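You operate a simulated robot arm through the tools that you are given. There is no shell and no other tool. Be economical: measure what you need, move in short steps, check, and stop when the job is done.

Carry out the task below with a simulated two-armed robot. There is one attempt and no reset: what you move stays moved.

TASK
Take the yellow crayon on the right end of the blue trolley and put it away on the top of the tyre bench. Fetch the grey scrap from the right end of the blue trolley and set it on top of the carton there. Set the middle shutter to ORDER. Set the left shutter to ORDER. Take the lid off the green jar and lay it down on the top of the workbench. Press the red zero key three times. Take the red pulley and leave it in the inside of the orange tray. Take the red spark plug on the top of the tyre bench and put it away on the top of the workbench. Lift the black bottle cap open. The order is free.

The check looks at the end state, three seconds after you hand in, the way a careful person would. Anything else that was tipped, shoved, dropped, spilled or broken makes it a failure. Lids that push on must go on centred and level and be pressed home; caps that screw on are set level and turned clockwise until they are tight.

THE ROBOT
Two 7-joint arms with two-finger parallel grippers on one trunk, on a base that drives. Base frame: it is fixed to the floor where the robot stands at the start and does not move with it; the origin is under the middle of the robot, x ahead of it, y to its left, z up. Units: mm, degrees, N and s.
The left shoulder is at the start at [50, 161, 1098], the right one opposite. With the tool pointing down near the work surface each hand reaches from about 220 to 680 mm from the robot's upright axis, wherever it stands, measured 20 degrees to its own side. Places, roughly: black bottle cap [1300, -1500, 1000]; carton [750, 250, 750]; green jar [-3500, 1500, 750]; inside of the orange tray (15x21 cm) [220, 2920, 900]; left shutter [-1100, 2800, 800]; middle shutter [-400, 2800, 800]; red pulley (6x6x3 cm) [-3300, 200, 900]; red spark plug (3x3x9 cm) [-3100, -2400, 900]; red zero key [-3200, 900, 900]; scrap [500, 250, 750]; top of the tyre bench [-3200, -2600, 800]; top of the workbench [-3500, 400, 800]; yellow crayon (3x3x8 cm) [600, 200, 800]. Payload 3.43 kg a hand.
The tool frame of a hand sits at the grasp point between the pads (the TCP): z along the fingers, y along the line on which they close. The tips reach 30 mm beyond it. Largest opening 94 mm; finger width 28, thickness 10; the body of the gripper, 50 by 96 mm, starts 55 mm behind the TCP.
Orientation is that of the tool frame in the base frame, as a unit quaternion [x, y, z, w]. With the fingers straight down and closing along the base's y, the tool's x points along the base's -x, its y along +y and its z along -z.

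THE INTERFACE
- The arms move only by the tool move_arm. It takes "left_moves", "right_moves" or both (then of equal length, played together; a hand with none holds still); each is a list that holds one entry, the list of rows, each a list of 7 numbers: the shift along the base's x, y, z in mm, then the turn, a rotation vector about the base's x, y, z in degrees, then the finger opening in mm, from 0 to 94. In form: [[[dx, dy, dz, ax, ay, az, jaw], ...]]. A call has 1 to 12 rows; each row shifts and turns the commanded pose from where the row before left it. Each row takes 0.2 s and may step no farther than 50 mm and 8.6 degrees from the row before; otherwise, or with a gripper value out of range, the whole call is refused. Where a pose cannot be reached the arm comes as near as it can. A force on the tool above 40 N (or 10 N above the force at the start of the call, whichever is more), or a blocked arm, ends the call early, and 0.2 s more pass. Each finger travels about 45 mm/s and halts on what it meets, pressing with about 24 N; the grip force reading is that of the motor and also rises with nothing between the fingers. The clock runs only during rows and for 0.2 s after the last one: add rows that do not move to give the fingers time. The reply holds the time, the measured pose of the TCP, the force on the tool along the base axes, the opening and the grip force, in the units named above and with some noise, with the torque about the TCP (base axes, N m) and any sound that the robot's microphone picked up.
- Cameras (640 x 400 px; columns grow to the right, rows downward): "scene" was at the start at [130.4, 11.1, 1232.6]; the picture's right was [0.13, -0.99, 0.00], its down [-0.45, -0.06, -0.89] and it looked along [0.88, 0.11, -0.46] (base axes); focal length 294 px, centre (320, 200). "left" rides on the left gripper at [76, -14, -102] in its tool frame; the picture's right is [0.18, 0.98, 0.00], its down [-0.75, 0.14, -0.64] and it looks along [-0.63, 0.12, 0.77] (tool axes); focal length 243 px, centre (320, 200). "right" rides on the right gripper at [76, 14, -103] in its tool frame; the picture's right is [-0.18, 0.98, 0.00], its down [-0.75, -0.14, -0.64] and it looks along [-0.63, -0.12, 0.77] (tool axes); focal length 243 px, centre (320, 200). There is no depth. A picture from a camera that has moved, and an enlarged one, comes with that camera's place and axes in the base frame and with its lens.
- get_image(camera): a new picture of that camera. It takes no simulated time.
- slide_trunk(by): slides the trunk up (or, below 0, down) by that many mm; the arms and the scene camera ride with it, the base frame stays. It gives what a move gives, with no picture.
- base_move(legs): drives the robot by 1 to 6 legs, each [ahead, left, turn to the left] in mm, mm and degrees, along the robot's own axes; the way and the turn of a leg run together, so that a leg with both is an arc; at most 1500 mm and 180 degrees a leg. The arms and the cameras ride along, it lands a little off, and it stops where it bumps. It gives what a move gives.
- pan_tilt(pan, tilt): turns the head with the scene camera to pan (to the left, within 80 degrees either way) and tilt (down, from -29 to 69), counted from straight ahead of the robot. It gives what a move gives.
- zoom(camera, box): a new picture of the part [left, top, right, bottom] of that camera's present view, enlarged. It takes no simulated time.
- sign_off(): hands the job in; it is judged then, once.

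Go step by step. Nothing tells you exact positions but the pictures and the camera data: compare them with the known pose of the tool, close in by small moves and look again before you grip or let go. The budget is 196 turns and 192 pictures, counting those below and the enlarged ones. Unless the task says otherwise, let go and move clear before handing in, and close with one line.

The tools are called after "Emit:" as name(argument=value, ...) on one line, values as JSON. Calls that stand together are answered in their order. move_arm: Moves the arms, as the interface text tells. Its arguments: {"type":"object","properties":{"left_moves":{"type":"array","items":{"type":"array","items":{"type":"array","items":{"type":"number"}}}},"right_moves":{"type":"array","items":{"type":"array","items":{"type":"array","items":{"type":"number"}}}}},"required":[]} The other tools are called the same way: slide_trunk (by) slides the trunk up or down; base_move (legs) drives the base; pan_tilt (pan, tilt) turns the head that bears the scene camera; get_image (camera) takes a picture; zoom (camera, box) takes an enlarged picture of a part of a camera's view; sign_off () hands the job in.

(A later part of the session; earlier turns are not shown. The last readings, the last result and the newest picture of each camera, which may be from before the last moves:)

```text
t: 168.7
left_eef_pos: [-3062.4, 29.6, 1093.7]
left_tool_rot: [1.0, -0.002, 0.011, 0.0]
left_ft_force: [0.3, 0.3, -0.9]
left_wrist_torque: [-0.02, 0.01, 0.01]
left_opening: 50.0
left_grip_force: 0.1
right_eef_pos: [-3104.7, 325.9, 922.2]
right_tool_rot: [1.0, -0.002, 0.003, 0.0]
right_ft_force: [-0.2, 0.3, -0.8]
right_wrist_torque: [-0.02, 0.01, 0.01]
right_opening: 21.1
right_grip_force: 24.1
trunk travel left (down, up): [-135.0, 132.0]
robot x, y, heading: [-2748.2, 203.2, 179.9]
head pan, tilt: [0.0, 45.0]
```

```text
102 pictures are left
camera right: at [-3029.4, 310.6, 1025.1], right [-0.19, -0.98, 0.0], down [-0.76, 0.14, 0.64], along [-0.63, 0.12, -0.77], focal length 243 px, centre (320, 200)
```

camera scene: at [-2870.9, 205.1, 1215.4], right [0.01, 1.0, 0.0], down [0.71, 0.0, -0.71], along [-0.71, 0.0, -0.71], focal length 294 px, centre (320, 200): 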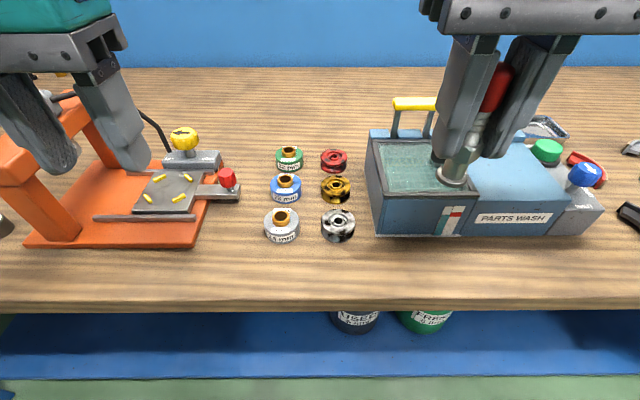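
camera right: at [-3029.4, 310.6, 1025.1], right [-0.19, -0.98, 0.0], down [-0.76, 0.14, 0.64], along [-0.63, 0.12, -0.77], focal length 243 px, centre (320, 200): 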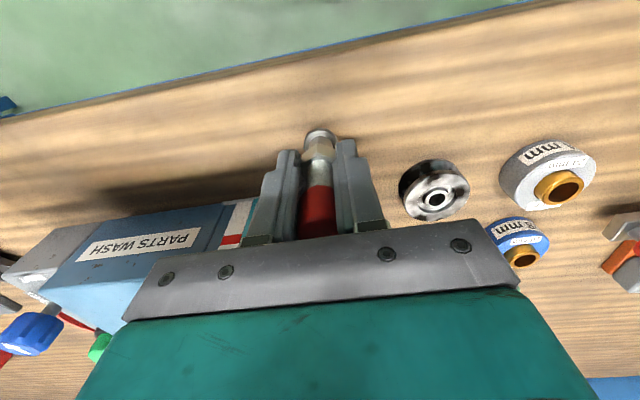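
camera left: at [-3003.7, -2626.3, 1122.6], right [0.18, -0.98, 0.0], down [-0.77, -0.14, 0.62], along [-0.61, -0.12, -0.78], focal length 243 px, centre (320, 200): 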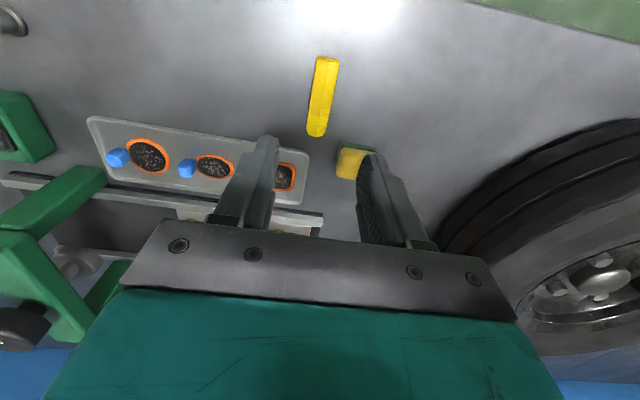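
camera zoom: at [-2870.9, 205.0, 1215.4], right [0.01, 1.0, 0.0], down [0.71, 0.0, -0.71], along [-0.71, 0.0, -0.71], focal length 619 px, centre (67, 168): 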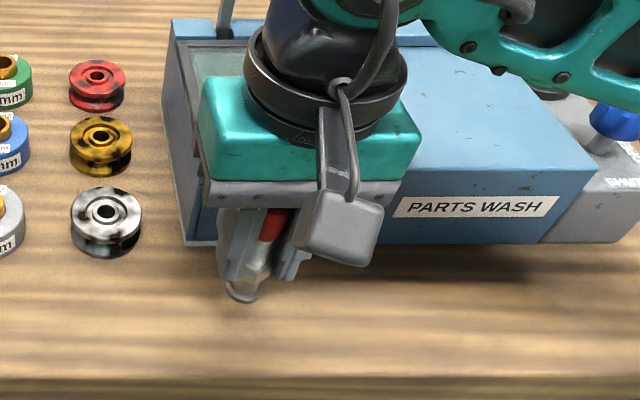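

Lowering gently to contact.

Emit:
move_arm(right_moves=[[[0, 0, -15, 0, 0, 0, 3], [0, 0, -13, 0, 0, 0, 3], [0, 0, 0, 0, 0, 0, 3]]])

Emit:
move_arm(right_moves=[[[0, 0, -4, 0, 0, 0, 3], [0, 0, 0, 0, 0, 0, 3]]])

Emit:
zoom(camera="right", box=[220, 80, 420, 240])

```text
t: 169.5
left_eef_pos: [-3061.8, 28.5, 1094.7]
left_tool_rot: [1.0, -0.002, 0.01, 0.0]
left_ft_force: [0.4, 0.7, -0.6]
left_wrist_torque: [0.02, 0.0, -0.01]
left_opening: 50.0
left_grip_force: 0.0
right_eef_pos: [-3103.0, 326.2, 895.9]
right_tool_rot: [1.0, -0.001, 0.001, 0.001]
right_ft_force: [0.4, 1.0, 20.1]
right_wrist_torque: [0.07, 0.01, 0.03]
right_opening: 21.4
right_grip_force: 23.5
trunk travel left (down, up): [-135.0, 132.0]
robot x, y, heading: [-2748.4, 206.5, 179.7]
head pan, tilt: [0.0, 45.0]
```

```text
t: 170.1
left_eef_pos: [-3061.4, 29.9, 1095.2]
left_tool_rot: [1.0, -0.002, 0.01, -0.001]
left_ft_force: [0.3, 0.0, 0.4]
left_wrist_torque: [0.0, 0.01, 0.0]
left_opening: 49.9
left_grip_force: 0.1
right_eef_pos: [-3102.7, 324.6, 889.6]
right_tool_rot: [1.0, -0.002, 0.002, 0.0]
right_ft_force: [0.3, 2.7, 19.9]
right_wrist_torque: [0.12, 0.06, -0.01]
right_opening: 21.3
right_grip_force: 24.1
trunk travel left (down, up): [-135.0, 132.0]
robot x, y, heading: [-2747.0, 207.5, 179.6]
head pan, tilt: [0.0, 45.0]
```

```text
2.50 times, centred on (320, 160) of right
camera zoom: at [-3028.3, 311.7, 992.9], right [-0.19, -0.98, 0.0], down [-0.76, 0.14, 0.64], along [-0.63, 0.12, -0.77], focal length 606 px, centre (320, 300)
```

zoom: 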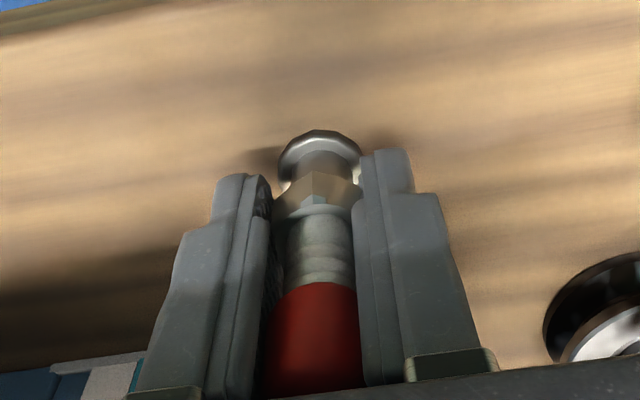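

Contact made. I'll release the plug, lift off and check.

Emit:
move_arm(right_moves=[[[0, 0, 2, 0, 0, 0, 26], [0, 0, 0, 0, 0, 0, 34], [0, 0, 0, 0, 0, 0, 44], [0, 0, 0, 0, 0, 0, 54], [0, 0, 0, 0, 0, 0, 60], [0, 0, 40, 0, 0, 0, 60], [0, 0, 45, 0, 0, 0, 60], [0, 0, 45, 0, 0, 0, 80], [0, 0, 0, 0, 0, 0, 80]]])

Emit:
get_image(camera="right")

```text
t: 172.1
left_eef_pos: [-3062.4, 30.3, 1093.6]
left_tool_rot: [1.0, -0.001, 0.011, 0.0]
left_ft_force: [-0.5, -0.2, 0.6]
left_wrist_torque: [0.0, 0.01, 0.01]
left_opening: 50.2
left_grip_force: 0.1
right_eef_pos: [-3104.0, 325.2, 1019.8]
right_tool_rot: [1.0, -0.002, 0.004, 0.0]
right_ft_force: [-0.2, -0.2, 0.3]
right_wrist_torque: [-0.04, 0.0, -0.01]
right_opening: 80.0
right_grip_force: 0.1
trunk travel left (down, up): [-135.0, 132.0]
robot x, y, heading: [-2749.3, 203.4, 179.5]
head pan, tilt: [0.0, 45.0]
```

```text
100 pictures are left
camera right: at [-3029.6, 311.4, 1124.2], right [-0.19, -0.98, 0.0], down [-0.76, 0.14, 0.64], along [-0.62, 0.12, -0.77], focal length 243 px, centre (320, 200)
```

right: 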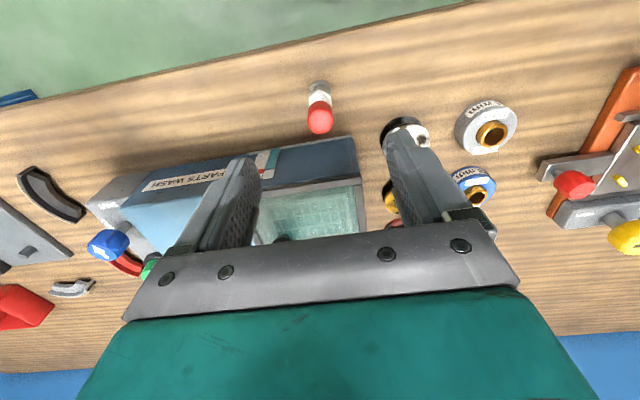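

The plug stands on the workbench. Next is the red pulley with the left hand: right hand up, then shift right and ahead.

Emit:
move_arm(right_moves=[[[0, 0, 40, 0, 0, 0, 80], [20, 0, 40, 0, 0, 0, 60], [30, 0, 30, 0, 0, 0, 40], [30, 0, 30, 0, 0, 0, 20], [0, 0, 0, 0, 0, 0, 0]]])

Emit:
base_move(legs=[[0, -190, 0], [110, 0, 0.5]])

Emit:
get_image(camera="scene")

Emit:
get_image(camera="left")

```text
t: 173.3
left_eef_pos: [-3063.0, 29.4, 1093.8]
left_tool_rot: [1.0, -0.001, 0.011, 0.0]
left_ft_force: [-0.6, 0.0, 0.8]
left_wrist_torque: [-0.01, -0.02, -0.01]
left_opening: 49.6
left_grip_force: 0.1
right_eef_pos: [-3025.9, 326.6, 1161.4]
right_tool_rot: [1.0, -0.001, 0.003, 0.0]
right_ft_force: [-0.5, 0.0, 0.7]
right_wrist_torque: [-0.01, 0.03, 0.01]
right_opening: 0.1
right_grip_force: 3.1
trunk travel left (down, up): [-135.0, 132.0]
robot x, y, heading: [-2754.0, 204.0, 179.7]
head pan, tilt: [0.0, 45.0]
```

```text
t: 176.2
left_eef_pos: [-3126.3, 212.2, 1094.5]
left_tool_rot: [1.0, 0.002, 0.012, 0.001]
left_ft_force: [-0.1, 0.4, -1.1]
left_wrist_torque: [0.03, 0.02, -0.04]
left_opening: 50.0
left_grip_force: 0.0
right_eef_pos: [-3090.3, 510.9, 1161.3]
right_tool_rot: [1.0, 0.001, 0.004, 0.0]
right_ft_force: [0.6, 0.4, 0.5]
right_wrist_torque: [0.03, 0.02, -0.02]
right_opening: 0.0
right_grip_force: 23.9
trunk travel left (down, up): [-135.0, 132.0]
robot x, y, heading: [-2812.8, 386.4, -180.0]
head pan, tilt: [0.0, 45.0]
stopped in leg 2: the robot was blocked; the commanded pose is now the measured one
```

```text
99 pictures are left
camera scene: at [-2935.2, 389.6, 1215.6], right [0.0, 1.0, 0.0], down [0.71, 0.0, -0.71], along [-0.71, 0.0, -0.71], focal length 294 px, centre (320, 200)
```

scene: 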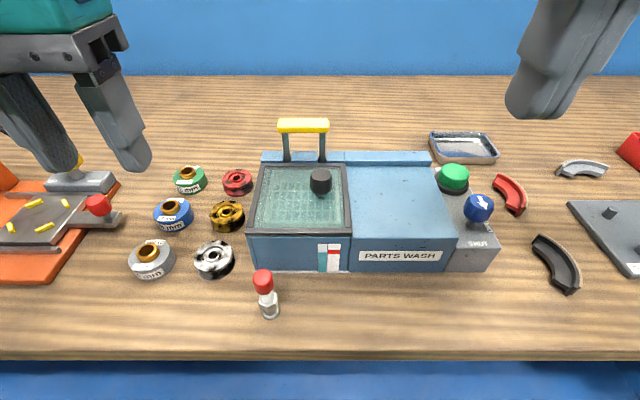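

```text
98 pictures are left
camera left: at [-3052.3, 228.8, 1199.5], right [0.19, -0.98, 0.0], down [-0.77, -0.15, 0.62], along [-0.61, -0.12, -0.78], focal length 243 px, centre (320, 200)
```

left: 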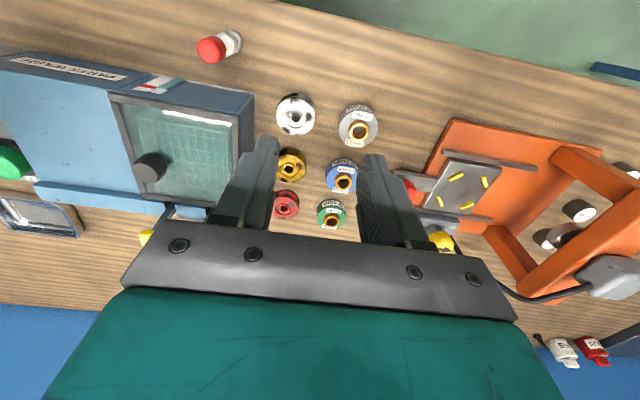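

The red pulley is at about (-3342, 237), beyond straight-down reach, so I'll pitch the left hand 30° forward and approach above it.

Emit:
move_arm(left_moves=[[[-45, 5, -10, 0, 7.5, 0, 80], [-45, 5, -10, 0, 7.5, 0, 80], [-45, 4, -10, 0, 7.5, 0, 80], [-45, 4, -10, 0, 7.5, 0, 80], [-20, 0, -45, 0, 0, 0, 80], [0, 0, -45, 0, 0, 0, 80], [0, 0, 0, 0, 0, 0, 80]]])

Emit:
get_image(camera="left")

Emit:
get_image(camera="scene")

```text
t: 177.8
left_eef_pos: [-3327.8, 233.9, 963.1]
left_tool_rot: [0.969, 0.003, -0.247, -0.001]
left_ft_force: [-0.9, -0.7, 0.4]
left_wrist_torque: [0.03, -0.01, -0.03]
left_opening: 80.0
left_grip_force: 0.1
right_eef_pos: [-3092.0, 510.2, 1160.2]
right_tool_rot: [1.0, 0.001, 0.005, 0.0]
right_ft_force: [1.5, 0.9, -0.8]
right_wrist_torque: [0.02, 0.02, -0.02]
right_opening: 0.0
right_grip_force: 23.8
trunk travel left (down, up): [-135.0, 132.0]
robot x, y, heading: [-2813.7, 389.5, -179.9]
head pan, tilt: [0.0, 45.0]
```

```text
97 pictures are left
camera left: at [-3212.4, 249.5, 1017.4], right [0.17, -0.98, -0.09], down [-0.35, -0.15, 0.92], along [-0.92, -0.12, -0.37], focal length 243 px, centre (320, 200)
```

left: 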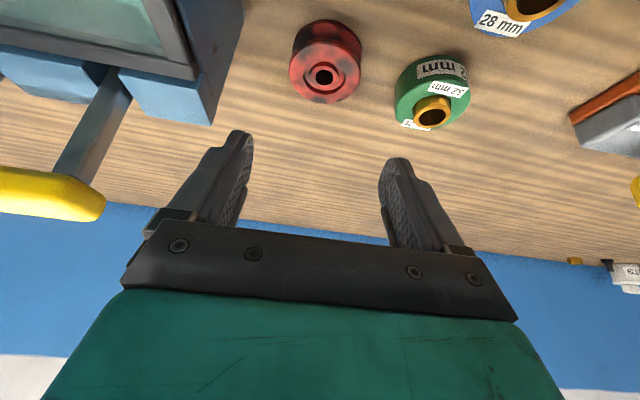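

```text
96 pictures are left
camera scene: at [-2936.4, 389.7, 1215.4], right [0.0, 1.0, 0.0], down [0.71, 0.0, -0.71], along [-0.71, 0.0, -0.71], focal length 294 px, centre (320, 200)
```

scene: 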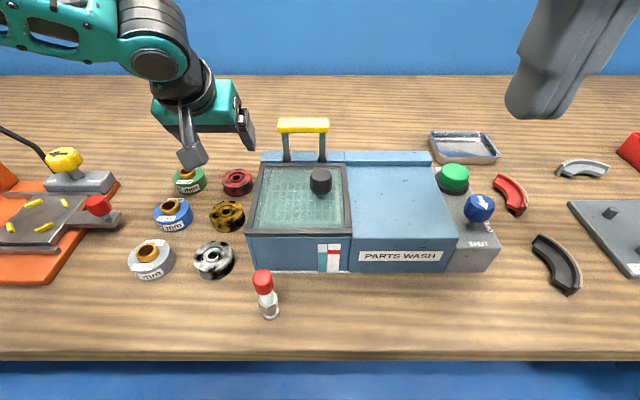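

Aligned well, with the washer wall at y≈303. I'll descend and grip.

Emit:
move_arm(left_moves=[[[-4, 1, -40, 0, 0, 0, 78], [-4, 1, -30, 0, 0, 0, 78], [0, 0, -8, 0, 0, 0, 78], [0, 0, 0, 0, 0, 0, 78]]])

Emit:
get_image(camera="left")

```text
t: 178.8
left_eef_pos: [-3331.8, 230.5, 887.5]
left_tool_rot: [0.969, 0.003, -0.247, -0.002]
left_ft_force: [-0.9, 0.6, 0.2]
left_wrist_torque: [0.0, 0.01, -0.02]
left_opening: 78.1
left_grip_force: 0.1
left hand out of reach, approached as far as the arm can: row 3
right_eef_pos: [-3093.2, 509.0, 1161.2]
right_tool_rot: [1.0, 0.001, 0.005, 0.0]
right_ft_force: [1.0, -0.1, 0.2]
right_wrist_torque: [0.0, 0.01, 0.01]
right_opening: 0.0
right_grip_force: 24.0
trunk travel left (down, up): [-135.0, 132.0]
robot x, y, heading: [-2816.7, 389.5, -179.9]
head pan, tilt: [0.0, 45.0]
```

```text
95 pictures are left
camera left: at [-3216.3, 246.4, 942.3], right [0.17, -0.98, -0.09], down [-0.35, -0.15, 0.92], along [-0.92, -0.12, -0.37], focal length 243 px, centre (320, 200)
```

left: 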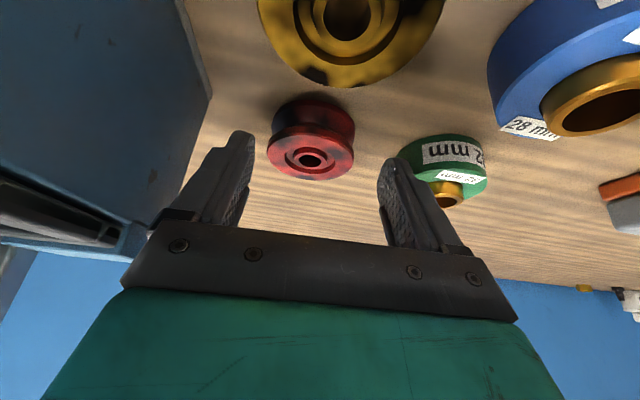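

I'm at the reach edge. I'll lift a little, lower the trunk and shift y.

Emit:
move_arm(left_moves=[[[0, 4, 25, 0, 0, 0, 80], [0, 0, 20, 0, 0, 0, 80], [0, 0, 0, 0, 0, 0, 80]]])

Emit:
slide_trunk(by=-40)

Emit:
get_image(camera="left")

```text
t: 179.6
left_eef_pos: [-3332.9, 233.9, 933.7]
left_tool_rot: [0.969, 0.002, -0.248, -0.001]
left_ft_force: [0.0, 0.3, 0.2]
left_wrist_torque: [-0.03, 0.01, -0.03]
left_opening: 79.9
left_grip_force: 0.0
right_eef_pos: [-3091.6, 511.6, 1160.3]
right_tool_rot: [1.0, 0.0, 0.005, 0.0]
right_ft_force: [-0.1, 0.7, 0.2]
right_wrist_torque: [0.02, 0.01, 0.01]
right_opening: 0.1
right_grip_force: 24.2
trunk travel left (down, up): [-135.0, 132.0]
robot x, y, heading: [-2814.8, 389.0, -180.0]
head pan, tilt: [0.0, 45.0]
```

```text
t: 180.5
left_eef_pos: [-3333.1, 233.8, 894.6]
left_tool_rot: [0.969, 0.002, -0.247, -0.001]
left_ft_force: [-0.8, 0.2, 0.2]
left_wrist_torque: [0.01, 0.0, 0.02]
left_opening: 80.1
left_grip_force: 0.1
right_eef_pos: [-3092.9, 510.2, 1120.0]
right_tool_rot: [1.0, 0.0, 0.004, 0.0]
right_ft_force: [0.8, -0.4, 0.1]
right_wrist_torque: [0.03, 0.03, -0.04]
right_opening: 0.0
right_grip_force: 23.8
trunk travel left (down, up): [-95.0, 172.0]
robot x, y, heading: [-2814.3, 391.5, -180.0]
head pan, tilt: [0.0, 45.0]
```

```text
94 pictures are left
camera left: at [-3217.1, 249.4, 948.1], right [0.17, -0.98, -0.09], down [-0.35, -0.15, 0.92], along [-0.92, -0.12, -0.37], focal length 243 px, centre (320, 200)
```

left: 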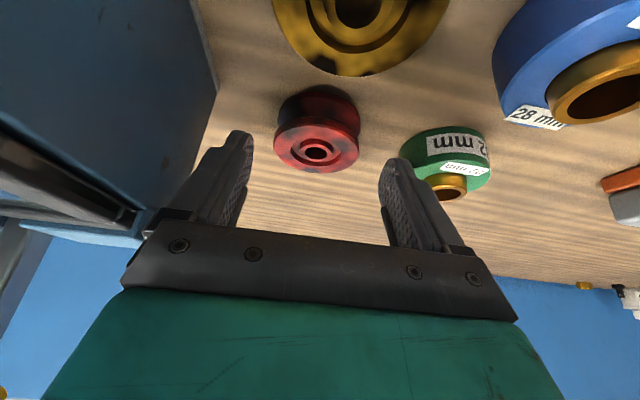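

Centred between the fingers. Down the last bit and close.

Emit:
move_arm(left_moves=[[[-4, 1, -6, 0, 0, 0, 80], [-4, 0, -6, 0, 0, 0, 80], [0, 0, 0, 0, 0, 0, 70], [0, 0, 0, 0, 0, 0, 60], [0, 0, 0, 0, 0, 0, 50], [0, 0, 0, 0, 0, 0, 40], [0, 0, 0, 0, 0, 0, 35], [0, 0, 0, 0, 0, 0, 35]]])

Emit:
get_image(camera="left")

```text
t: 182.3
left_eef_pos: [-3341.9, 235.4, 880.6]
left_tool_rot: [0.969, 0.002, -0.247, -0.001]
left_ft_force: [-0.3, 0.3, 0.5]
left_wrist_torque: [0.01, -0.01, 0.0]
left_opening: 52.7
left_grip_force: 23.7
right_eef_pos: [-3091.9, 510.6, 1121.4]
right_tool_rot: [1.0, 0.001, 0.005, 0.0]
right_ft_force: [-0.3, 0.4, -0.4]
right_wrist_torque: [-0.02, 0.05, -0.01]
right_opening: 0.2
right_grip_force: 24.2
trunk travel left (down, up): [-95.0, 172.0]
robot x, y, heading: [-2815.3, 389.7, -180.0]
head pan, tilt: [0.0, 45.0]
```

```text
93 pictures are left
camera left: at [-3225.2, 251.1, 935.8], right [0.17, -0.98, -0.09], down [-0.35, -0.15, 0.92], along [-0.92, -0.12, -0.37], focal length 243 px, centre (320, 200)
```

left: 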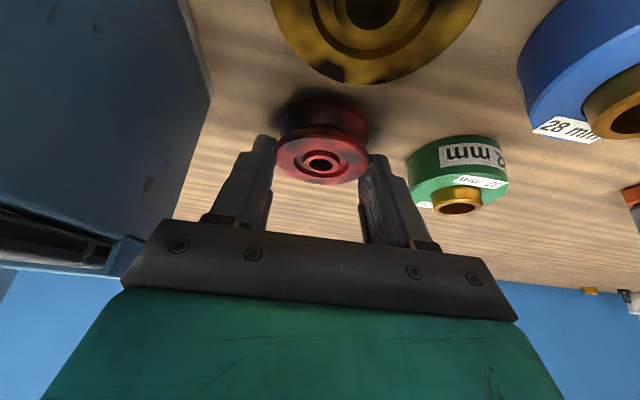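

Gripped at 52.7 mm. I'll lift.

Emit:
move_arm(left_moves=[[[0, 0, 20, 0, 0, 0, 35], [0, 0, 30, 0, 0, 0, 35], [0, 0, 40, 0, 0, 0, 35], [0, 0, 0, 0, 0, 0, 35]]])

Emit:
get_image(camera="left")

```text
t: 183.3
left_eef_pos: [-3340.6, 234.2, 972.0]
left_tool_rot: [0.969, 0.003, -0.246, -0.001]
left_ft_force: [0.4, -0.4, 0.5]
left_wrist_torque: [-0.01, -0.01, 0.01]
left_opening: 52.8
left_grip_force: 24.6
right_eef_pos: [-3092.9, 511.1, 1120.1]
right_tool_rot: [1.0, 0.001, 0.006, 0.0]
right_ft_force: [0.1, 0.0, -0.6]
right_wrist_torque: [-0.04, 0.03, -0.01]
right_opening: 0.5
right_grip_force: 24.1
trunk travel left (down, up): [-95.0, 172.0]
robot x, y, heading: [-2814.8, 389.8, -179.9]
head pan, tilt: [0.0, 45.0]
```

```text
92 pictures are left
camera left: at [-3225.5, 250.2, 1026.1], right [0.17, -0.98, -0.09], down [-0.35, -0.14, 0.92], along [-0.92, -0.12, -0.37], focal length 243 px, centre (320, 200)
```

left: 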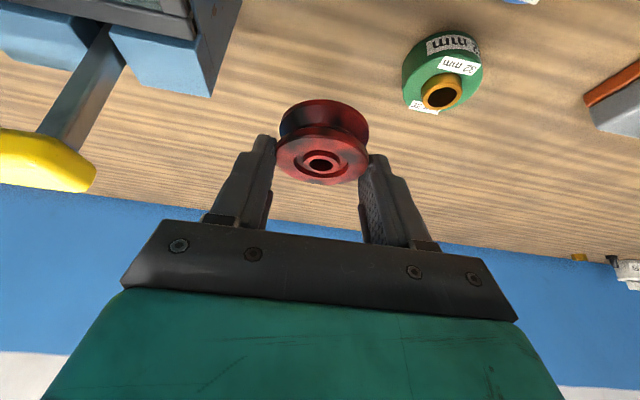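

Held. Retract and back off, then move along to the zero key around y=900.

Emit:
move_arm(left_moves=[[[25, 0, 25, 0, 0, 0, 35], [25, 0, 25, 0, 0, 0, 35], [25, 0, 25, 0, 0, 0, 35], [25, 0, 15, 0, 0, 0, 35], [0, 0, 0, 0, 0, 0, 35]]])

Emit:
base_move(legs=[[-250, 0, 0], [0, -480, 0]])

Emit:
pan_tilt(pan=-10, tilt=25)

Emit:
get_image(camera="scene")

```text
t: 184.5
left_eef_pos: [-3240.7, 234.7, 1061.3]
left_tool_rot: [0.969, 0.002, -0.246, -0.001]
left_ft_force: [0.2, -0.2, -1.3]
left_wrist_torque: [-0.01, -0.02, 0.01]
left_opening: 52.7
left_grip_force: 23.8
right_eef_pos: [-3091.7, 508.6, 1121.1]
right_tool_rot: [1.0, 0.002, 0.005, 0.0]
right_ft_force: [0.2, -0.3, 0.4]
right_wrist_torque: [0.04, -0.02, 0.02]
right_opening: 0.1
right_grip_force: 23.8
trunk travel left (down, up): [-95.0, 172.0]
robot x, y, heading: [-2816.5, 392.3, -180.0]
head pan, tilt: [0.0, 45.0]
```

```text
t: 190.6
left_eef_pos: [-2987.4, 711.6, 1063.0]
left_tool_rot: [0.969, 0.003, -0.247, -0.001]
left_ft_force: [-0.9, -0.1, -0.5]
left_wrist_torque: [-0.01, 0.01, 0.0]
left_opening: 52.6
left_grip_force: 24.1
right_eef_pos: [-2838.9, 987.8, 1118.7]
right_tool_rot: [1.0, 0.001, 0.006, 0.0]
right_ft_force: [0.0, 0.4, 0.4]
right_wrist_torque: [-0.03, 0.0, 0.04]
right_opening: 0.0
right_grip_force: 23.4
trunk travel left (down, up): [-95.0, 172.0]
robot x, y, heading: [-2561.3, 867.6, -180.0]
head pan, tilt: [0.0, 45.0]
```

```text
t: 191.4
left_eef_pos: [-2988.3, 711.7, 1061.9]
left_tool_rot: [0.969, 0.003, -0.247, -0.001]
left_ft_force: [-0.2, 0.0, -0.9]
left_wrist_torque: [0.0, 0.0, 0.01]
left_opening: 52.6
left_grip_force: 24.4
right_eef_pos: [-2839.6, 987.4, 1120.5]
right_tool_rot: [1.0, 0.001, 0.006, 0.001]
right_ft_force: [1.3, -0.3, 0.4]
right_wrist_torque: [0.0, 0.03, 0.04]
right_opening: 0.2
right_grip_force: 24.2
trunk travel left (down, up): [-95.0, 172.0]
robot x, y, heading: [-2562.1, 867.8, -180.2]
head pan, tilt: [-10.0, 25.0]
```

```text
91 pictures are left
camera scene: at [-2693.3, 883.2, 1205.9], right [0.17, 0.98, 0.0], down [0.42, -0.07, -0.91], along [-0.89, 0.16, -0.42], focal length 294 px, centre (320, 200)
```

scene: 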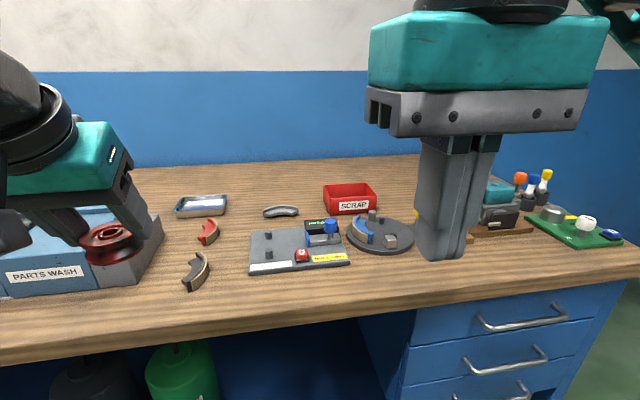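

Emit:
zoom(camera="scene", box=[230, 180, 420, 290])

Emit:
zoom(camera="scene", box=[480, 150, 640, 260])

```text
3.37 times, centred on (325, 235) of scene
camera zoom: at [-2693.3, 883.2, 1205.9], right [0.17, 0.98, 0.0], down [0.42, -0.07, -0.91], along [-0.89, 0.16, -0.42], focal length 991 px, centre (303, 82)
```

zoom: 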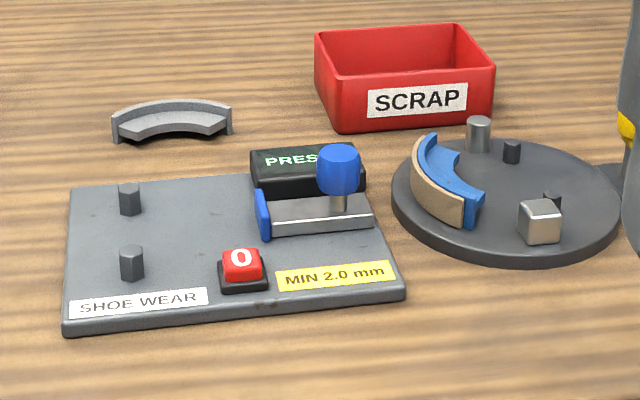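

```text
3.64 times, centred on (560, 205) of scene
camera zoom: at [-2693.3, 883.2, 1205.9], right [0.17, 0.98, 0.0], down [0.42, -0.07, -0.91], along [-0.89, 0.16, -0.42], focal length 1069 px, centre (-553, 182)
```

zoom: 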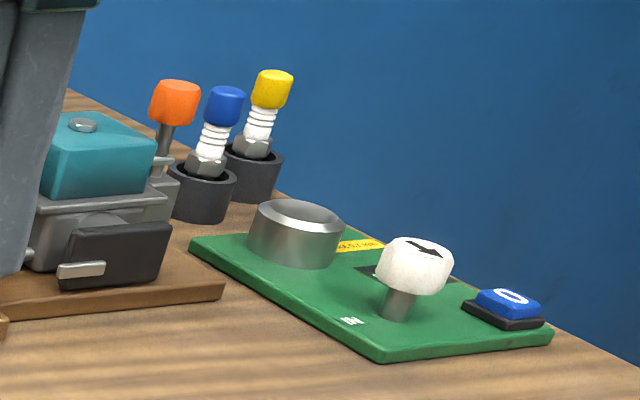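

The red "0" key is on the shoe-wear gauge at about (-3159, 932, 875). I'm driving in to press it with the closed right hand.

Emit:
base_move(legs=[[190, 30, 0]])

Emit:
move_arm(right_moves=[[[-40, -15, -15, 0, 0, 0, 0], [-40, -15, -15, 0, 0, 0, 0], [-40, -15, -15, 0, 0, 0, 0], [-10, 0, -40, 0, 0, 0, 0], [0, 0, -40, 0, 0, 0, 0], [0, 0, 0, 0, 0, 0, 0]]])

Emit:
get_image(camera="right")

Emit:
pan_tilt(pan=-10, tilt=42)

Emit:
get_image(camera="scene")

```text
t: 193.0
left_eef_pos: [-3179.1, 684.0, 1061.9]
left_tool_rot: [0.969, 0.002, -0.247, -0.001]
left_ft_force: [0.1, 0.1, -1.0]
left_wrist_torque: [-0.01, 0.03, -0.01]
left_opening: 52.6
left_grip_force: 24.1
right_eef_pos: [-3030.4, 958.8, 1119.9]
right_tool_rot: [1.0, 0.0, 0.005, 0.001]
right_ft_force: [0.1, -0.3, -0.2]
right_wrist_torque: [0.0, 0.01, 0.0]
right_opening: 0.0
right_grip_force: 23.9
trunk travel left (down, up): [-95.0, 172.0]
robot x, y, heading: [-2750.7, 839.2, 180.0]
head pan, tilt: [-10.0, 25.0]
```

```text
t: 194.4
left_eef_pos: [-3177.4, 682.7, 1063.7]
left_tool_rot: [0.969, 0.003, -0.247, 0.0]
left_ft_force: [-0.1, 0.4, -1.0]
left_wrist_torque: [0.01, 0.03, -0.02]
left_opening: 52.5
left_grip_force: 23.8
right_eef_pos: [-3159.8, 912.5, 994.6]
right_tool_rot: [1.0, 0.0, 0.004, -0.001]
right_ft_force: [0.3, 0.7, -0.8]
right_wrist_torque: [-0.01, 0.02, -0.04]
right_opening: 0.0
right_grip_force: 24.3
trunk travel left (down, up): [-95.0, 172.0]
robot x, y, heading: [-2746.7, 837.3, 179.8]
head pan, tilt: [-10.0, 25.0]
```

```text
88 pictures are left
camera right: at [-3086.1, 900.1, 1098.8], right [-0.18, -0.98, 0.0], down [-0.76, 0.14, 0.63], along [-0.62, 0.12, -0.77], focal length 243 px, centre (320, 200)
```

right: 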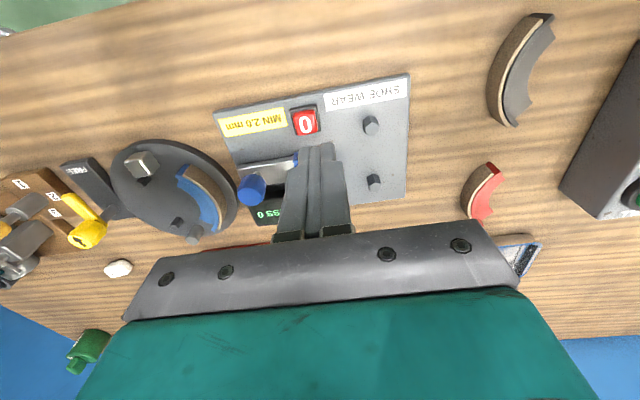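

```text
t: 195.2
left_eef_pos: [-3178.5, 682.5, 1061.6]
left_tool_rot: [0.969, 0.002, -0.247, -0.002]
left_ft_force: [0.4, 0.2, 0.1]
left_wrist_torque: [0.01, -0.01, 0.0]
left_opening: 52.8
left_grip_force: 24.3
right_eef_pos: [-3160.4, 913.3, 994.2]
right_tool_rot: [1.0, 0.0, 0.004, -0.001]
right_ft_force: [0.4, 0.0, -0.2]
right_wrist_torque: [0.01, -0.01, -0.01]
right_opening: 0.1
right_grip_force: 24.4
trunk travel left (down, up): [-95.0, 172.0]
robot x, y, heading: [-2749.9, 836.1, 180.0]
head pan, tilt: [-10.0, 42.0]
```

```text
87 pictures are left
camera scene: at [-2875.2, 852.6, 1179.7], right [0.17, 0.98, 0.0], down [0.66, -0.12, -0.74], along [-0.73, 0.13, -0.67], focal length 294 px, centre (320, 200)
```

scene: 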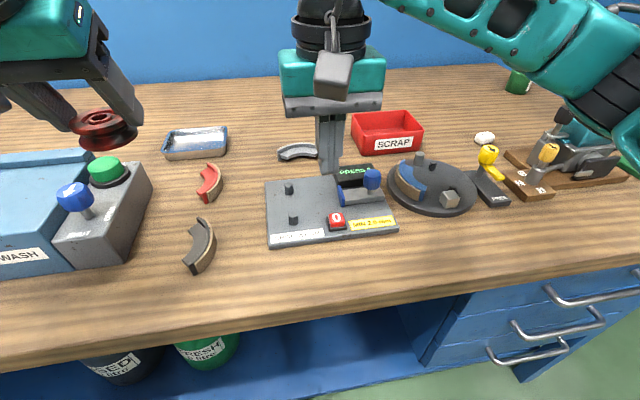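

The key top is at about (-3171, 932, 868). I'll align and descend to just above it.

Emit:
move_arm(right_moves=[[[-11, 19, 0, 0, 0, 0, 0], [0, 0, -40, 0, 0, 0, 0], [0, 0, -40, 0, 0, 0, 0], [0, 0, 0, 0, 0, 0, 0]]])

Emit:
zoom(camera="right", box=[220, 80, 420, 240])

Emit:
zoom(camera="scene", box=[260, 140, 420, 250])

```text
t: 196.2
left_eef_pos: [-3178.4, 681.8, 1062.1]
left_tool_rot: [0.969, 0.003, -0.247, -0.001]
left_ft_force: [-0.1, -0.5, -0.2]
left_wrist_torque: [0.01, 0.02, 0.03]
left_opening: 52.5
left_grip_force: 23.5
right_eef_pos: [-3171.2, 934.7, 914.1]
right_tool_rot: [1.0, 0.0, 0.005, 0.001]
right_ft_force: [0.1, -0.4, -0.8]
right_wrist_torque: [-0.02, -0.03, -0.03]
right_opening: 0.0
right_grip_force: 23.8
trunk travel left (down, up): [-95.0, 172.0]
robot x, y, heading: [-2753.8, 838.5, 180.2]
head pan, tilt: [-10.0, 42.0]
```

```text
2.50 times, centred on (320, 160) of right
camera zoom: at [-3097.3, 920.0, 1018.3], right [-0.18, -0.98, 0.0], down [-0.76, 0.14, 0.63], along [-0.62, 0.12, -0.77], focal length 606 px, centre (320, 300)
```

zoom: 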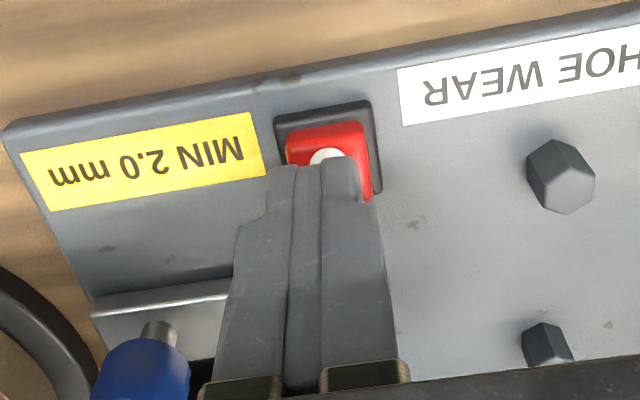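

```text
3.64 times, centred on (340, 195) of scene
camera zoom: at [-2875.1, 852.5, 1179.7], right [0.17, 0.98, 0.0], down [0.66, -0.12, -0.74], along [-0.73, 0.13, -0.67], focal length 1069 px, centre (247, 218)
```

zoom: 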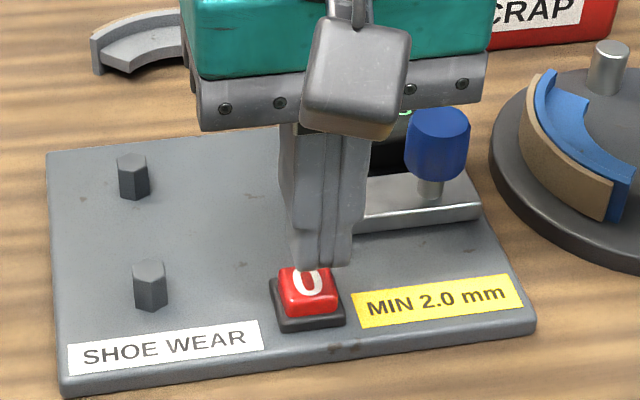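

The tip is over the key. First press.

Emit:
move_arm(right_moves=[[[3, -1, -12, 0, 0, 0, 0], [0, 0, -4, 0, 0, 0, 0], [0, 0, -3, 0, 0, 0, 0], [0, 0, 0, 0, 0, 0, 0]]])

Emit:
zoom(camera="scene", box=[260, 140, 420, 250])

```text
t: 197.2
left_eef_pos: [-3178.2, 683.9, 1062.8]
left_tool_rot: [0.969, 0.002, -0.247, -0.001]
left_ft_force: [-0.1, 0.4, -1.1]
left_wrist_torque: [-0.01, -0.03, -0.02]
left_opening: 52.6
left_grip_force: 23.8
right_eef_pos: [-3168.3, 931.9, 896.3]
right_tool_rot: [1.0, 0.0, 0.004, 0.0]
right_ft_force: [-1.6, -0.1, 0.1]
right_wrist_torque: [0.02, 0.06, -0.01]
right_opening: 0.3
right_grip_force: 24.0
trunk travel left (down, up): [-95.0, 172.0]
robot x, y, heading: [-2753.5, 836.4, 180.2]
head pan, tilt: [-10.0, 42.0]
```

```text
3.64 times, centred on (340, 195) of scene
camera zoom: at [-2875.2, 852.5, 1179.7], right [0.17, 0.98, 0.0], down [0.66, -0.12, -0.74], along [-0.73, 0.13, -0.67], focal length 1069 px, centre (247, 218)
```

zoom: 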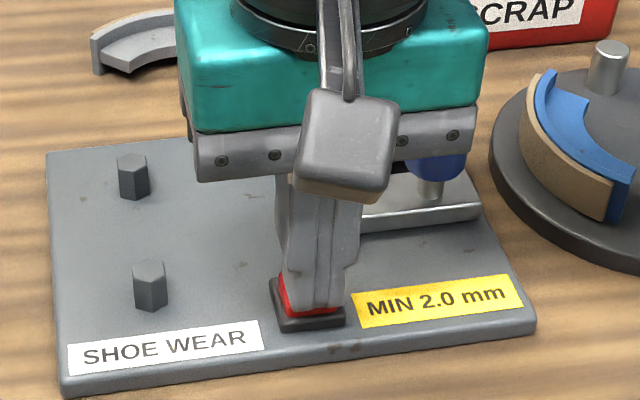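

No contact yet; I'll go on a little.

Emit:
move_arm(right_moves=[[[0, 0, -3, 0, 0, 0, 0], [0, 0, 0, 0, 0, 0, 0]]])

Emit:
move_arm(right_moves=[[[0, 0, -3, 0, 0, 0, 0], [0, 0, 0, 0, 0, 0, 0]]])

```text
t: 197.8
left_eef_pos: [-3178.4, 683.6, 1061.9]
left_tool_rot: [0.969, 0.002, -0.247, -0.001]
left_ft_force: [0.0, 0.7, -0.2]
left_wrist_torque: [-0.02, -0.01, 0.01]
left_opening: 52.8
left_grip_force: 23.6
right_eef_pos: [-3168.0, 932.5, 894.7]
right_tool_rot: [1.0, -0.001, 0.004, 0.001]
right_ft_force: [-3.4, 1.5, 6.9]
right_wrist_torque: [0.07, 0.22, -0.02]
right_opening: 0.4
right_grip_force: 24.1
trunk travel left (down, up): [-95.0, 172.0]
robot x, y, heading: [-2752.8, 839.9, 180.1]
head pan, tilt: [-10.0, 42.0]
heard: click
```

```text
t: 198.4
left_eef_pos: [-3176.7, 683.0, 1063.0]
left_tool_rot: [0.969, 0.002, -0.247, -0.001]
left_ft_force: [0.9, -0.4, -0.8]
left_wrist_torque: [-0.01, -0.02, 0.0]
left_opening: 52.4
left_grip_force: 23.9
right_eef_pos: [-3167.6, 931.3, 892.8]
right_tool_rot: [1.0, 0.0, 0.001, 0.001]
right_ft_force: [-5.4, 4.1, 29.2]
right_wrist_torque: [0.13, 0.37, -0.08]
right_opening: 0.2
right_grip_force: 24.0
trunk travel left (down, up): [-95.0, 172.0]
robot x, y, heading: [-2752.9, 840.6, 179.9]
head pan, tilt: [-10.0, 42.0]
```

One click heard. I'll release and read the display.

Emit:
move_arm(right_moves=[[[0, 0, 6, 0, 0, 0, 0], [0, 0, 10, 0, 0, 0, 0], [0, 0, 0, 0, 0, 0, 0]]])

Emit:
zoom(camera="right", box=[180, 80, 440, 260])

```text
t: 199.2
left_eef_pos: [-3178.9, 682.0, 1061.5]
left_tool_rot: [0.969, 0.002, -0.247, -0.001]
left_ft_force: [0.1, -0.3, -0.6]
left_wrist_torque: [0.01, 0.04, -0.01]
left_opening: 52.8
left_grip_force: 24.1
right_eef_pos: [-3166.7, 932.6, 905.6]
right_tool_rot: [1.0, 0.0, 0.006, 0.0]
right_ft_force: [0.0, -0.1, 0.5]
right_wrist_torque: [0.03, 0.04, -0.01]
right_opening: 0.0
right_grip_force: 23.9
trunk travel left (down, up): [-95.0, 172.0]
robot x, y, heading: [-2753.7, 836.4, 180.1]
head pan, tilt: [-10.0, 42.0]
```

```text
2.22 times, centred on (310, 170) of right
camera zoom: at [-3092.6, 918.0, 1009.5], right [-0.18, -0.98, 0.0], down [-0.76, 0.14, 0.63], along [-0.62, 0.12, -0.77], focal length 539 px, centre (342, 267)
```

zoom: 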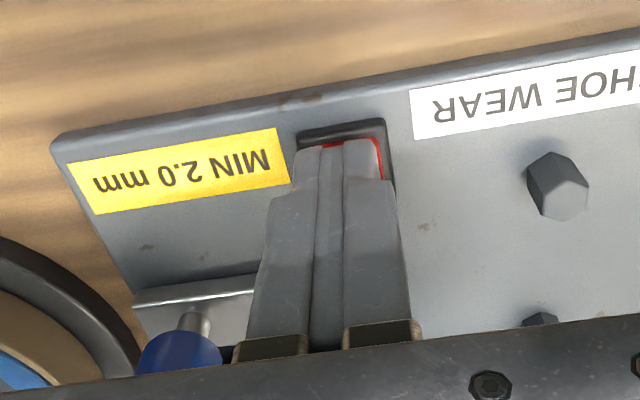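

Second press now.

Emit:
move_arm(right_moves=[[[0, 0, -9, 0, 0, 0, 0], [0, 0, -3, 0, 0, 0, 0], [0, 0, 0, 0, 0, 0, 0], [0, 0, 12, 0, 0, 0, 0], [0, 0, 0, 0, 0, 0, 0]]])

```text
t: 200.4
left_eef_pos: [-3179.0, 684.0, 1061.9]
left_tool_rot: [0.969, 0.001, -0.247, -0.001]
left_ft_force: [0.0, 0.1, -1.7]
left_wrist_torque: [0.02, 0.0, 0.0]
left_opening: 52.7
left_grip_force: 23.8
right_eef_pos: [-3168.2, 931.4, 905.4]
right_tool_rot: [1.0, 0.0, 0.004, -0.001]
right_ft_force: [-0.1, 0.6, 0.6]
right_wrist_torque: [-0.04, 0.02, -0.01]
right_opening: 0.2
right_grip_force: 23.8
trunk travel left (down, up): [-95.0, 172.0]
robot x, y, heading: [-2755.0, 839.3, 180.2]
head pan, tilt: [-10.0, 42.0]
heard: click
```

Second click heard. Third press.

Emit:
move_arm(right_moves=[[[0, 0, -9, 0, 0, 0, 0], [0, 0, -3, 0, 0, 0, 0], [0, 0, 0, 0, 0, 0, 0], [0, 0, 12, 0, 0, 0, 0], [0, 0, 30, 0, 0, 0, 0], [0, 0, 45, 0, 0, 0, 0], [0, 0, 45, 0, 0, 0, 0], [0, 0, 45, 0, 0, 0, 0], [0, 0, 0, 0, 0, 0, 0]]])

Emit:
get_image(camera="scene")

Emit:
get_image(camera="right")

```text
t: 202.4
left_eef_pos: [-3177.8, 683.3, 1061.5]
left_tool_rot: [0.969, 0.002, -0.247, -0.001]
left_ft_force: [-0.7, 0.6, -1.0]
left_wrist_torque: [0.01, 0.0, -0.01]
left_opening: 52.6
left_grip_force: 24.6
right_eef_pos: [-3167.7, 931.7, 1070.8]
right_tool_rot: [1.0, 0.0, 0.005, 0.0]
right_ft_force: [0.8, -0.8, 0.2]
right_wrist_torque: [0.0, 0.0, -0.01]
right_opening: 0.1
right_grip_force: 24.5
trunk travel left (down, up): [-95.0, 172.0]
robot x, y, heading: [-2751.3, 838.4, 180.2]
head pan, tilt: [-10.0, 42.0]
heard: click
```

```text
82 pictures are left
camera scene: at [-2875.2, 852.6, 1179.6], right [0.17, 0.98, 0.0], down [0.66, -0.12, -0.74], along [-0.73, 0.13, -0.67], focal length 294 px, centre (320, 200)
```

scene: 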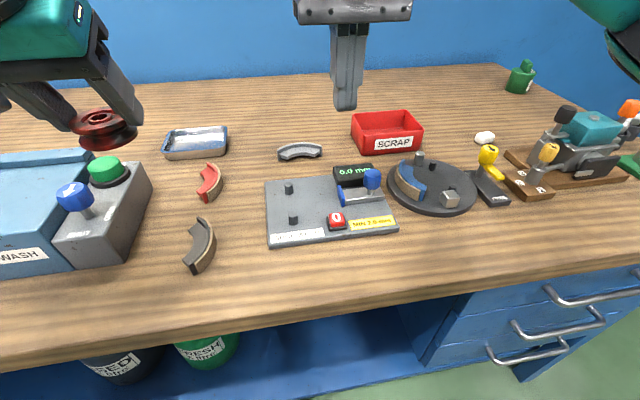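

```text
81 pictures are left
camera right: at [-3093.7, 917.7, 1174.9], right [-0.18, -0.98, 0.0], down [-0.76, 0.14, 0.63], along [-0.62, 0.12, -0.77], focal length 243 px, centre (320, 200)
```

right: 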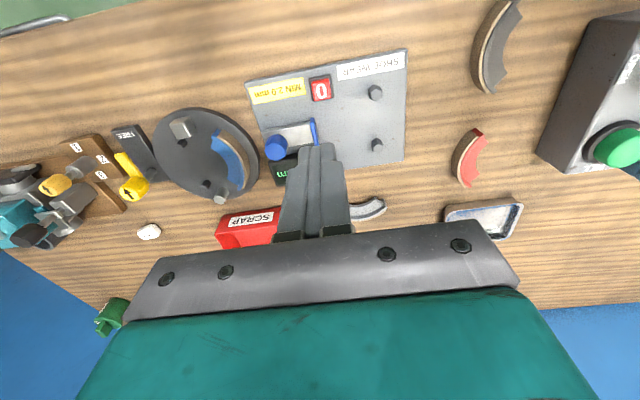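

The display shows 0.0 mm. The green jar stands near the bench's back right corner at about (-3600, 1560). I'll zoom in on it.

Emit:
zoom(camera="scene", box=[470, 40, 600, 130])

Emit:
pan_tilt(pan=-65, tilt=25)

Emit:
get_image(camera="scene")

```text
4.44 times, centred on (535, 85) of scene
camera zoom: at [-2875.2, 852.6, 1179.6], right [0.17, 0.98, 0.0], down [0.66, -0.12, -0.74], along [-0.73, 0.13, -0.67], focal length 1307 px, centre (-636, 711)
```

zoom: 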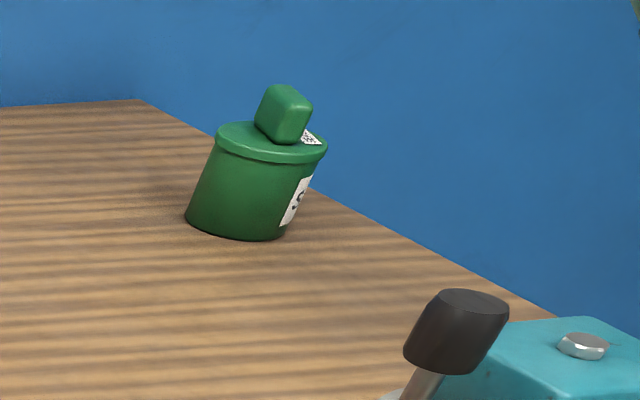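

```text
t: 203.7
left_eef_pos: [-3178.0, 682.8, 1063.1]
left_tool_rot: [0.969, 0.002, -0.247, 0.0]
left_ft_force: [-1.2, -0.5, -0.8]
left_wrist_torque: [0.0, 0.01, 0.0]
left_opening: 52.6
left_grip_force: 24.4
right_eef_pos: [-3167.9, 933.0, 1071.1]
right_tool_rot: [1.0, 0.0, 0.005, 0.0]
right_ft_force: [-0.3, -0.2, -0.2]
right_wrist_torque: [-0.02, -0.01, 0.0]
right_opening: 0.0
right_grip_force: 24.3
trunk travel left (down, up): [-95.0, 172.0]
robot x, y, heading: [-2752.1, 836.8, 180.0]
head pan, tilt: [-65.0, 25.0]
```

```text
79 pictures are left
camera scene: at [-2831.8, 921.5, 1205.9], right [0.91, 0.42, 0.0], down [0.18, -0.38, -0.91], along [-0.38, 0.82, -0.42], focal length 294 px, centre (320, 200)
```

scene: 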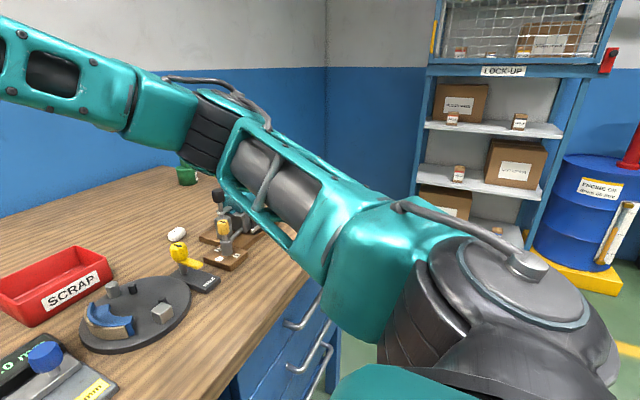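

The jar is best reached with the left hand from the bench's right end, and that hand holds the pulley. So I'll do the tray and the shutters first and come back. Backing off and turning to face +y.

Emit:
base_move(legs=[[-550, 0, 0], [0, 0, -90]])

Emit:
pan_tilt(pan=-25, tilt=15)

Emit:
get_image(camera="scene")

```text
t: 210.7
left_eef_pos: [-2354.6, 1263.8, 1062.0]
left_tool_rot: [0.689, -0.681, -0.175, -0.175]
left_ft_force: [0.0, 0.5, -0.8]
left_wrist_torque: [-0.03, -0.01, -0.01]
left_opening: 52.6
left_grip_force: 24.3
right_eef_pos: [-2107.1, 1255.6, 1070.8]
right_tool_rot: [0.71, -0.705, 0.003, 0.003]
right_ft_force: [0.3, -0.1, 0.2]
right_wrist_torque: [-0.02, -0.03, 0.01]
right_opening: 0.0
right_grip_force: 24.0
trunk travel left (down, up): [-95.0, 172.0]
robot x, y, heading: [-2195.9, 842.0, 90.2]
head pan, tilt: [-65.0, 25.0]
```

```text
t: 211.7
left_eef_pos: [-2355.6, 1265.1, 1061.2]
left_tool_rot: [0.689, -0.681, -0.175, -0.175]
left_ft_force: [-0.8, 0.3, -0.8]
left_wrist_torque: [0.0, 0.01, -0.05]
left_opening: 52.4
left_grip_force: 23.8
right_eef_pos: [-2107.1, 1255.4, 1070.4]
right_tool_rot: [0.71, -0.704, 0.003, 0.003]
right_ft_force: [0.6, 0.9, -0.2]
right_wrist_torque: [-0.01, -0.01, 0.01]
right_opening: 0.0
right_grip_force: 24.3
trunk travel left (down, up): [-95.0, 172.0]
robot x, y, heading: [-2192.5, 840.3, 90.3]
head pan, tilt: [-25.0, 15.0]
```

```text
78 pictures are left
camera scene: at [-2158.1, 963.7, 1222.2], right [0.91, -0.42, 0.0], down [-0.11, -0.24, -0.97], along [0.4, 0.88, -0.26], focal length 294 px, centre (320, 200)
```

scene: 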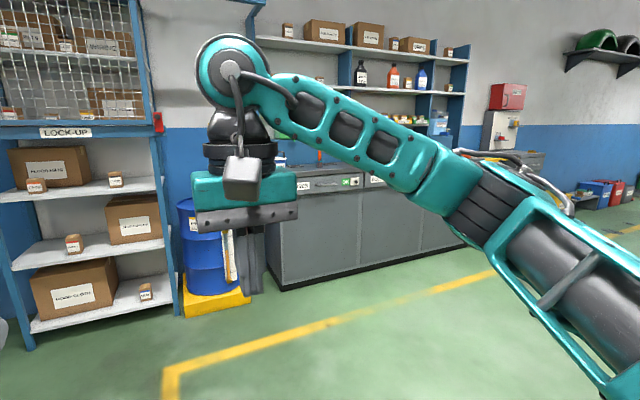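

A counter runs along the +y wall. I'll move ahead and strafe right to stand in front of it.

Emit:
base_move(legs=[[850, 0, 0], [0, -1400, 0]])

Emit:
pan_tilt(pan=0, tilt=20)

Emit:
get_image(camera="scene")

```text
t: 228.1
left_eef_pos: [-970.2, 2106.2, 1061.9]
left_tool_rot: [-0.672, 0.699, 0.17, 0.179]
left_ft_force: [-0.2, -0.6, -0.6]
left_wrist_torque: [-0.01, -0.02, 0.0]
left_opening: 52.1
left_grip_force: 24.3
right_eef_pos: [-721.8, 2085.5, 1071.7]
right_tool_rot: [-0.692, 0.722, -0.002, -0.003]
right_ft_force: [-0.4, 0.1, 0.2]
right_wrist_torque: [-0.04, 0.02, 0.01]
right_opening: 0.0
right_grip_force: 24.0
trunk travel left (down, up): [-95.0, 172.0]
robot x, y, heading: [-834.1, 1672.9, 87.4]
head pan, tilt: [-25.0, 15.0]
```

```text
t: 229.0
left_eef_pos: [-971.1, 2105.7, 1061.4]
left_tool_rot: [-0.671, 0.699, 0.17, 0.179]
left_ft_force: [0.1, -0.6, -0.5]
left_wrist_torque: [-0.01, -0.03, 0.02]
left_opening: 52.0
left_grip_force: 23.9
right_eef_pos: [-723.4, 2086.1, 1070.4]
right_tool_rot: [-0.692, 0.722, -0.003, -0.004]
right_ft_force: [-0.4, 0.1, -0.6]
right_wrist_torque: [-0.02, 0.02, -0.01]
right_opening: 0.1
right_grip_force: 23.7
trunk travel left (down, up): [-95.0, 172.0]
robot x, y, heading: [-832.8, 1671.1, 87.6]
head pan, tilt: [0.0, 20.0]
```

```text
77 pictures are left
camera scene: at [-827.2, 1806.3, 1214.0], right [1.0, -0.04, 0.0], down [-0.02, -0.34, -0.94], along [0.04, 0.94, -0.34], focal length 294 px, centre (320, 200)
```

scene: 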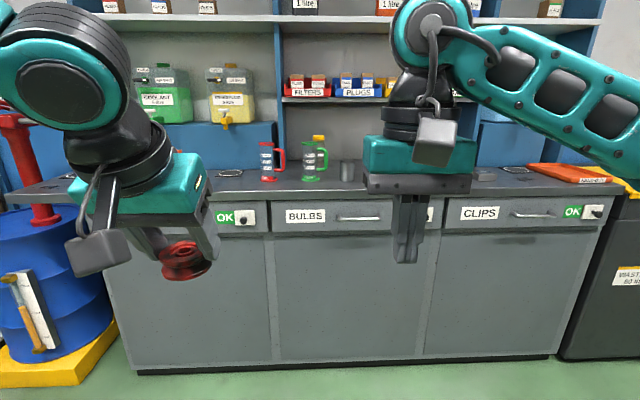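

I see three drawer shutters, now showing OK, and an orange tray at the right. I'll zoom in on the shutters and the tray.

Emit:
zoom(camera="scene", box=[190, 190, 290, 250])

Emit:
zoom(camera="scene", box=[400, 150, 640, 250])

```text
6.40 times, centred on (240, 220) of scene
camera zoom: at [-827.2, 1806.3, 1214.0], right [1.0, -0.04, 0.0], down [-0.02, -0.34, -0.94], along [0.04, 0.94, -0.34], focal length 1882 px, centre (832, 72)
```

zoom: 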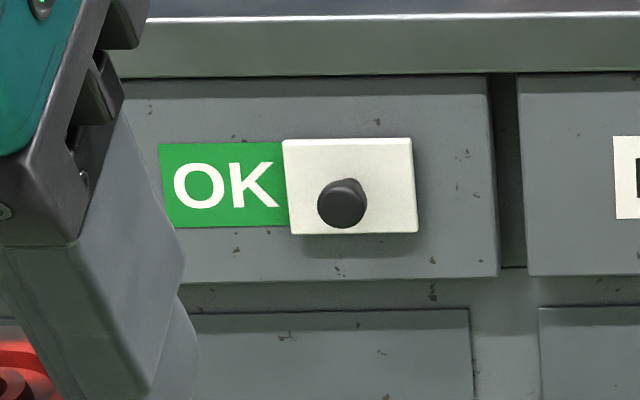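

```text
2.67 times, centred on (520, 200) of scene
camera zoom: at [-827.2, 1806.3, 1214.0], right [1.0, -0.04, 0.0], down [-0.02, -0.34, -0.94], along [0.04, 0.94, -0.34], focal length 784 px, centre (-213, 200)
```

zoom: 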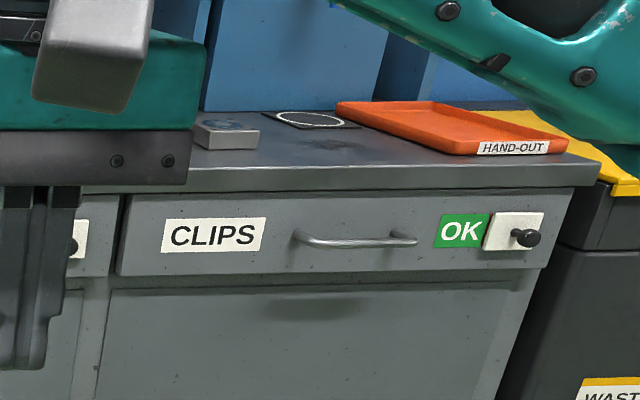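

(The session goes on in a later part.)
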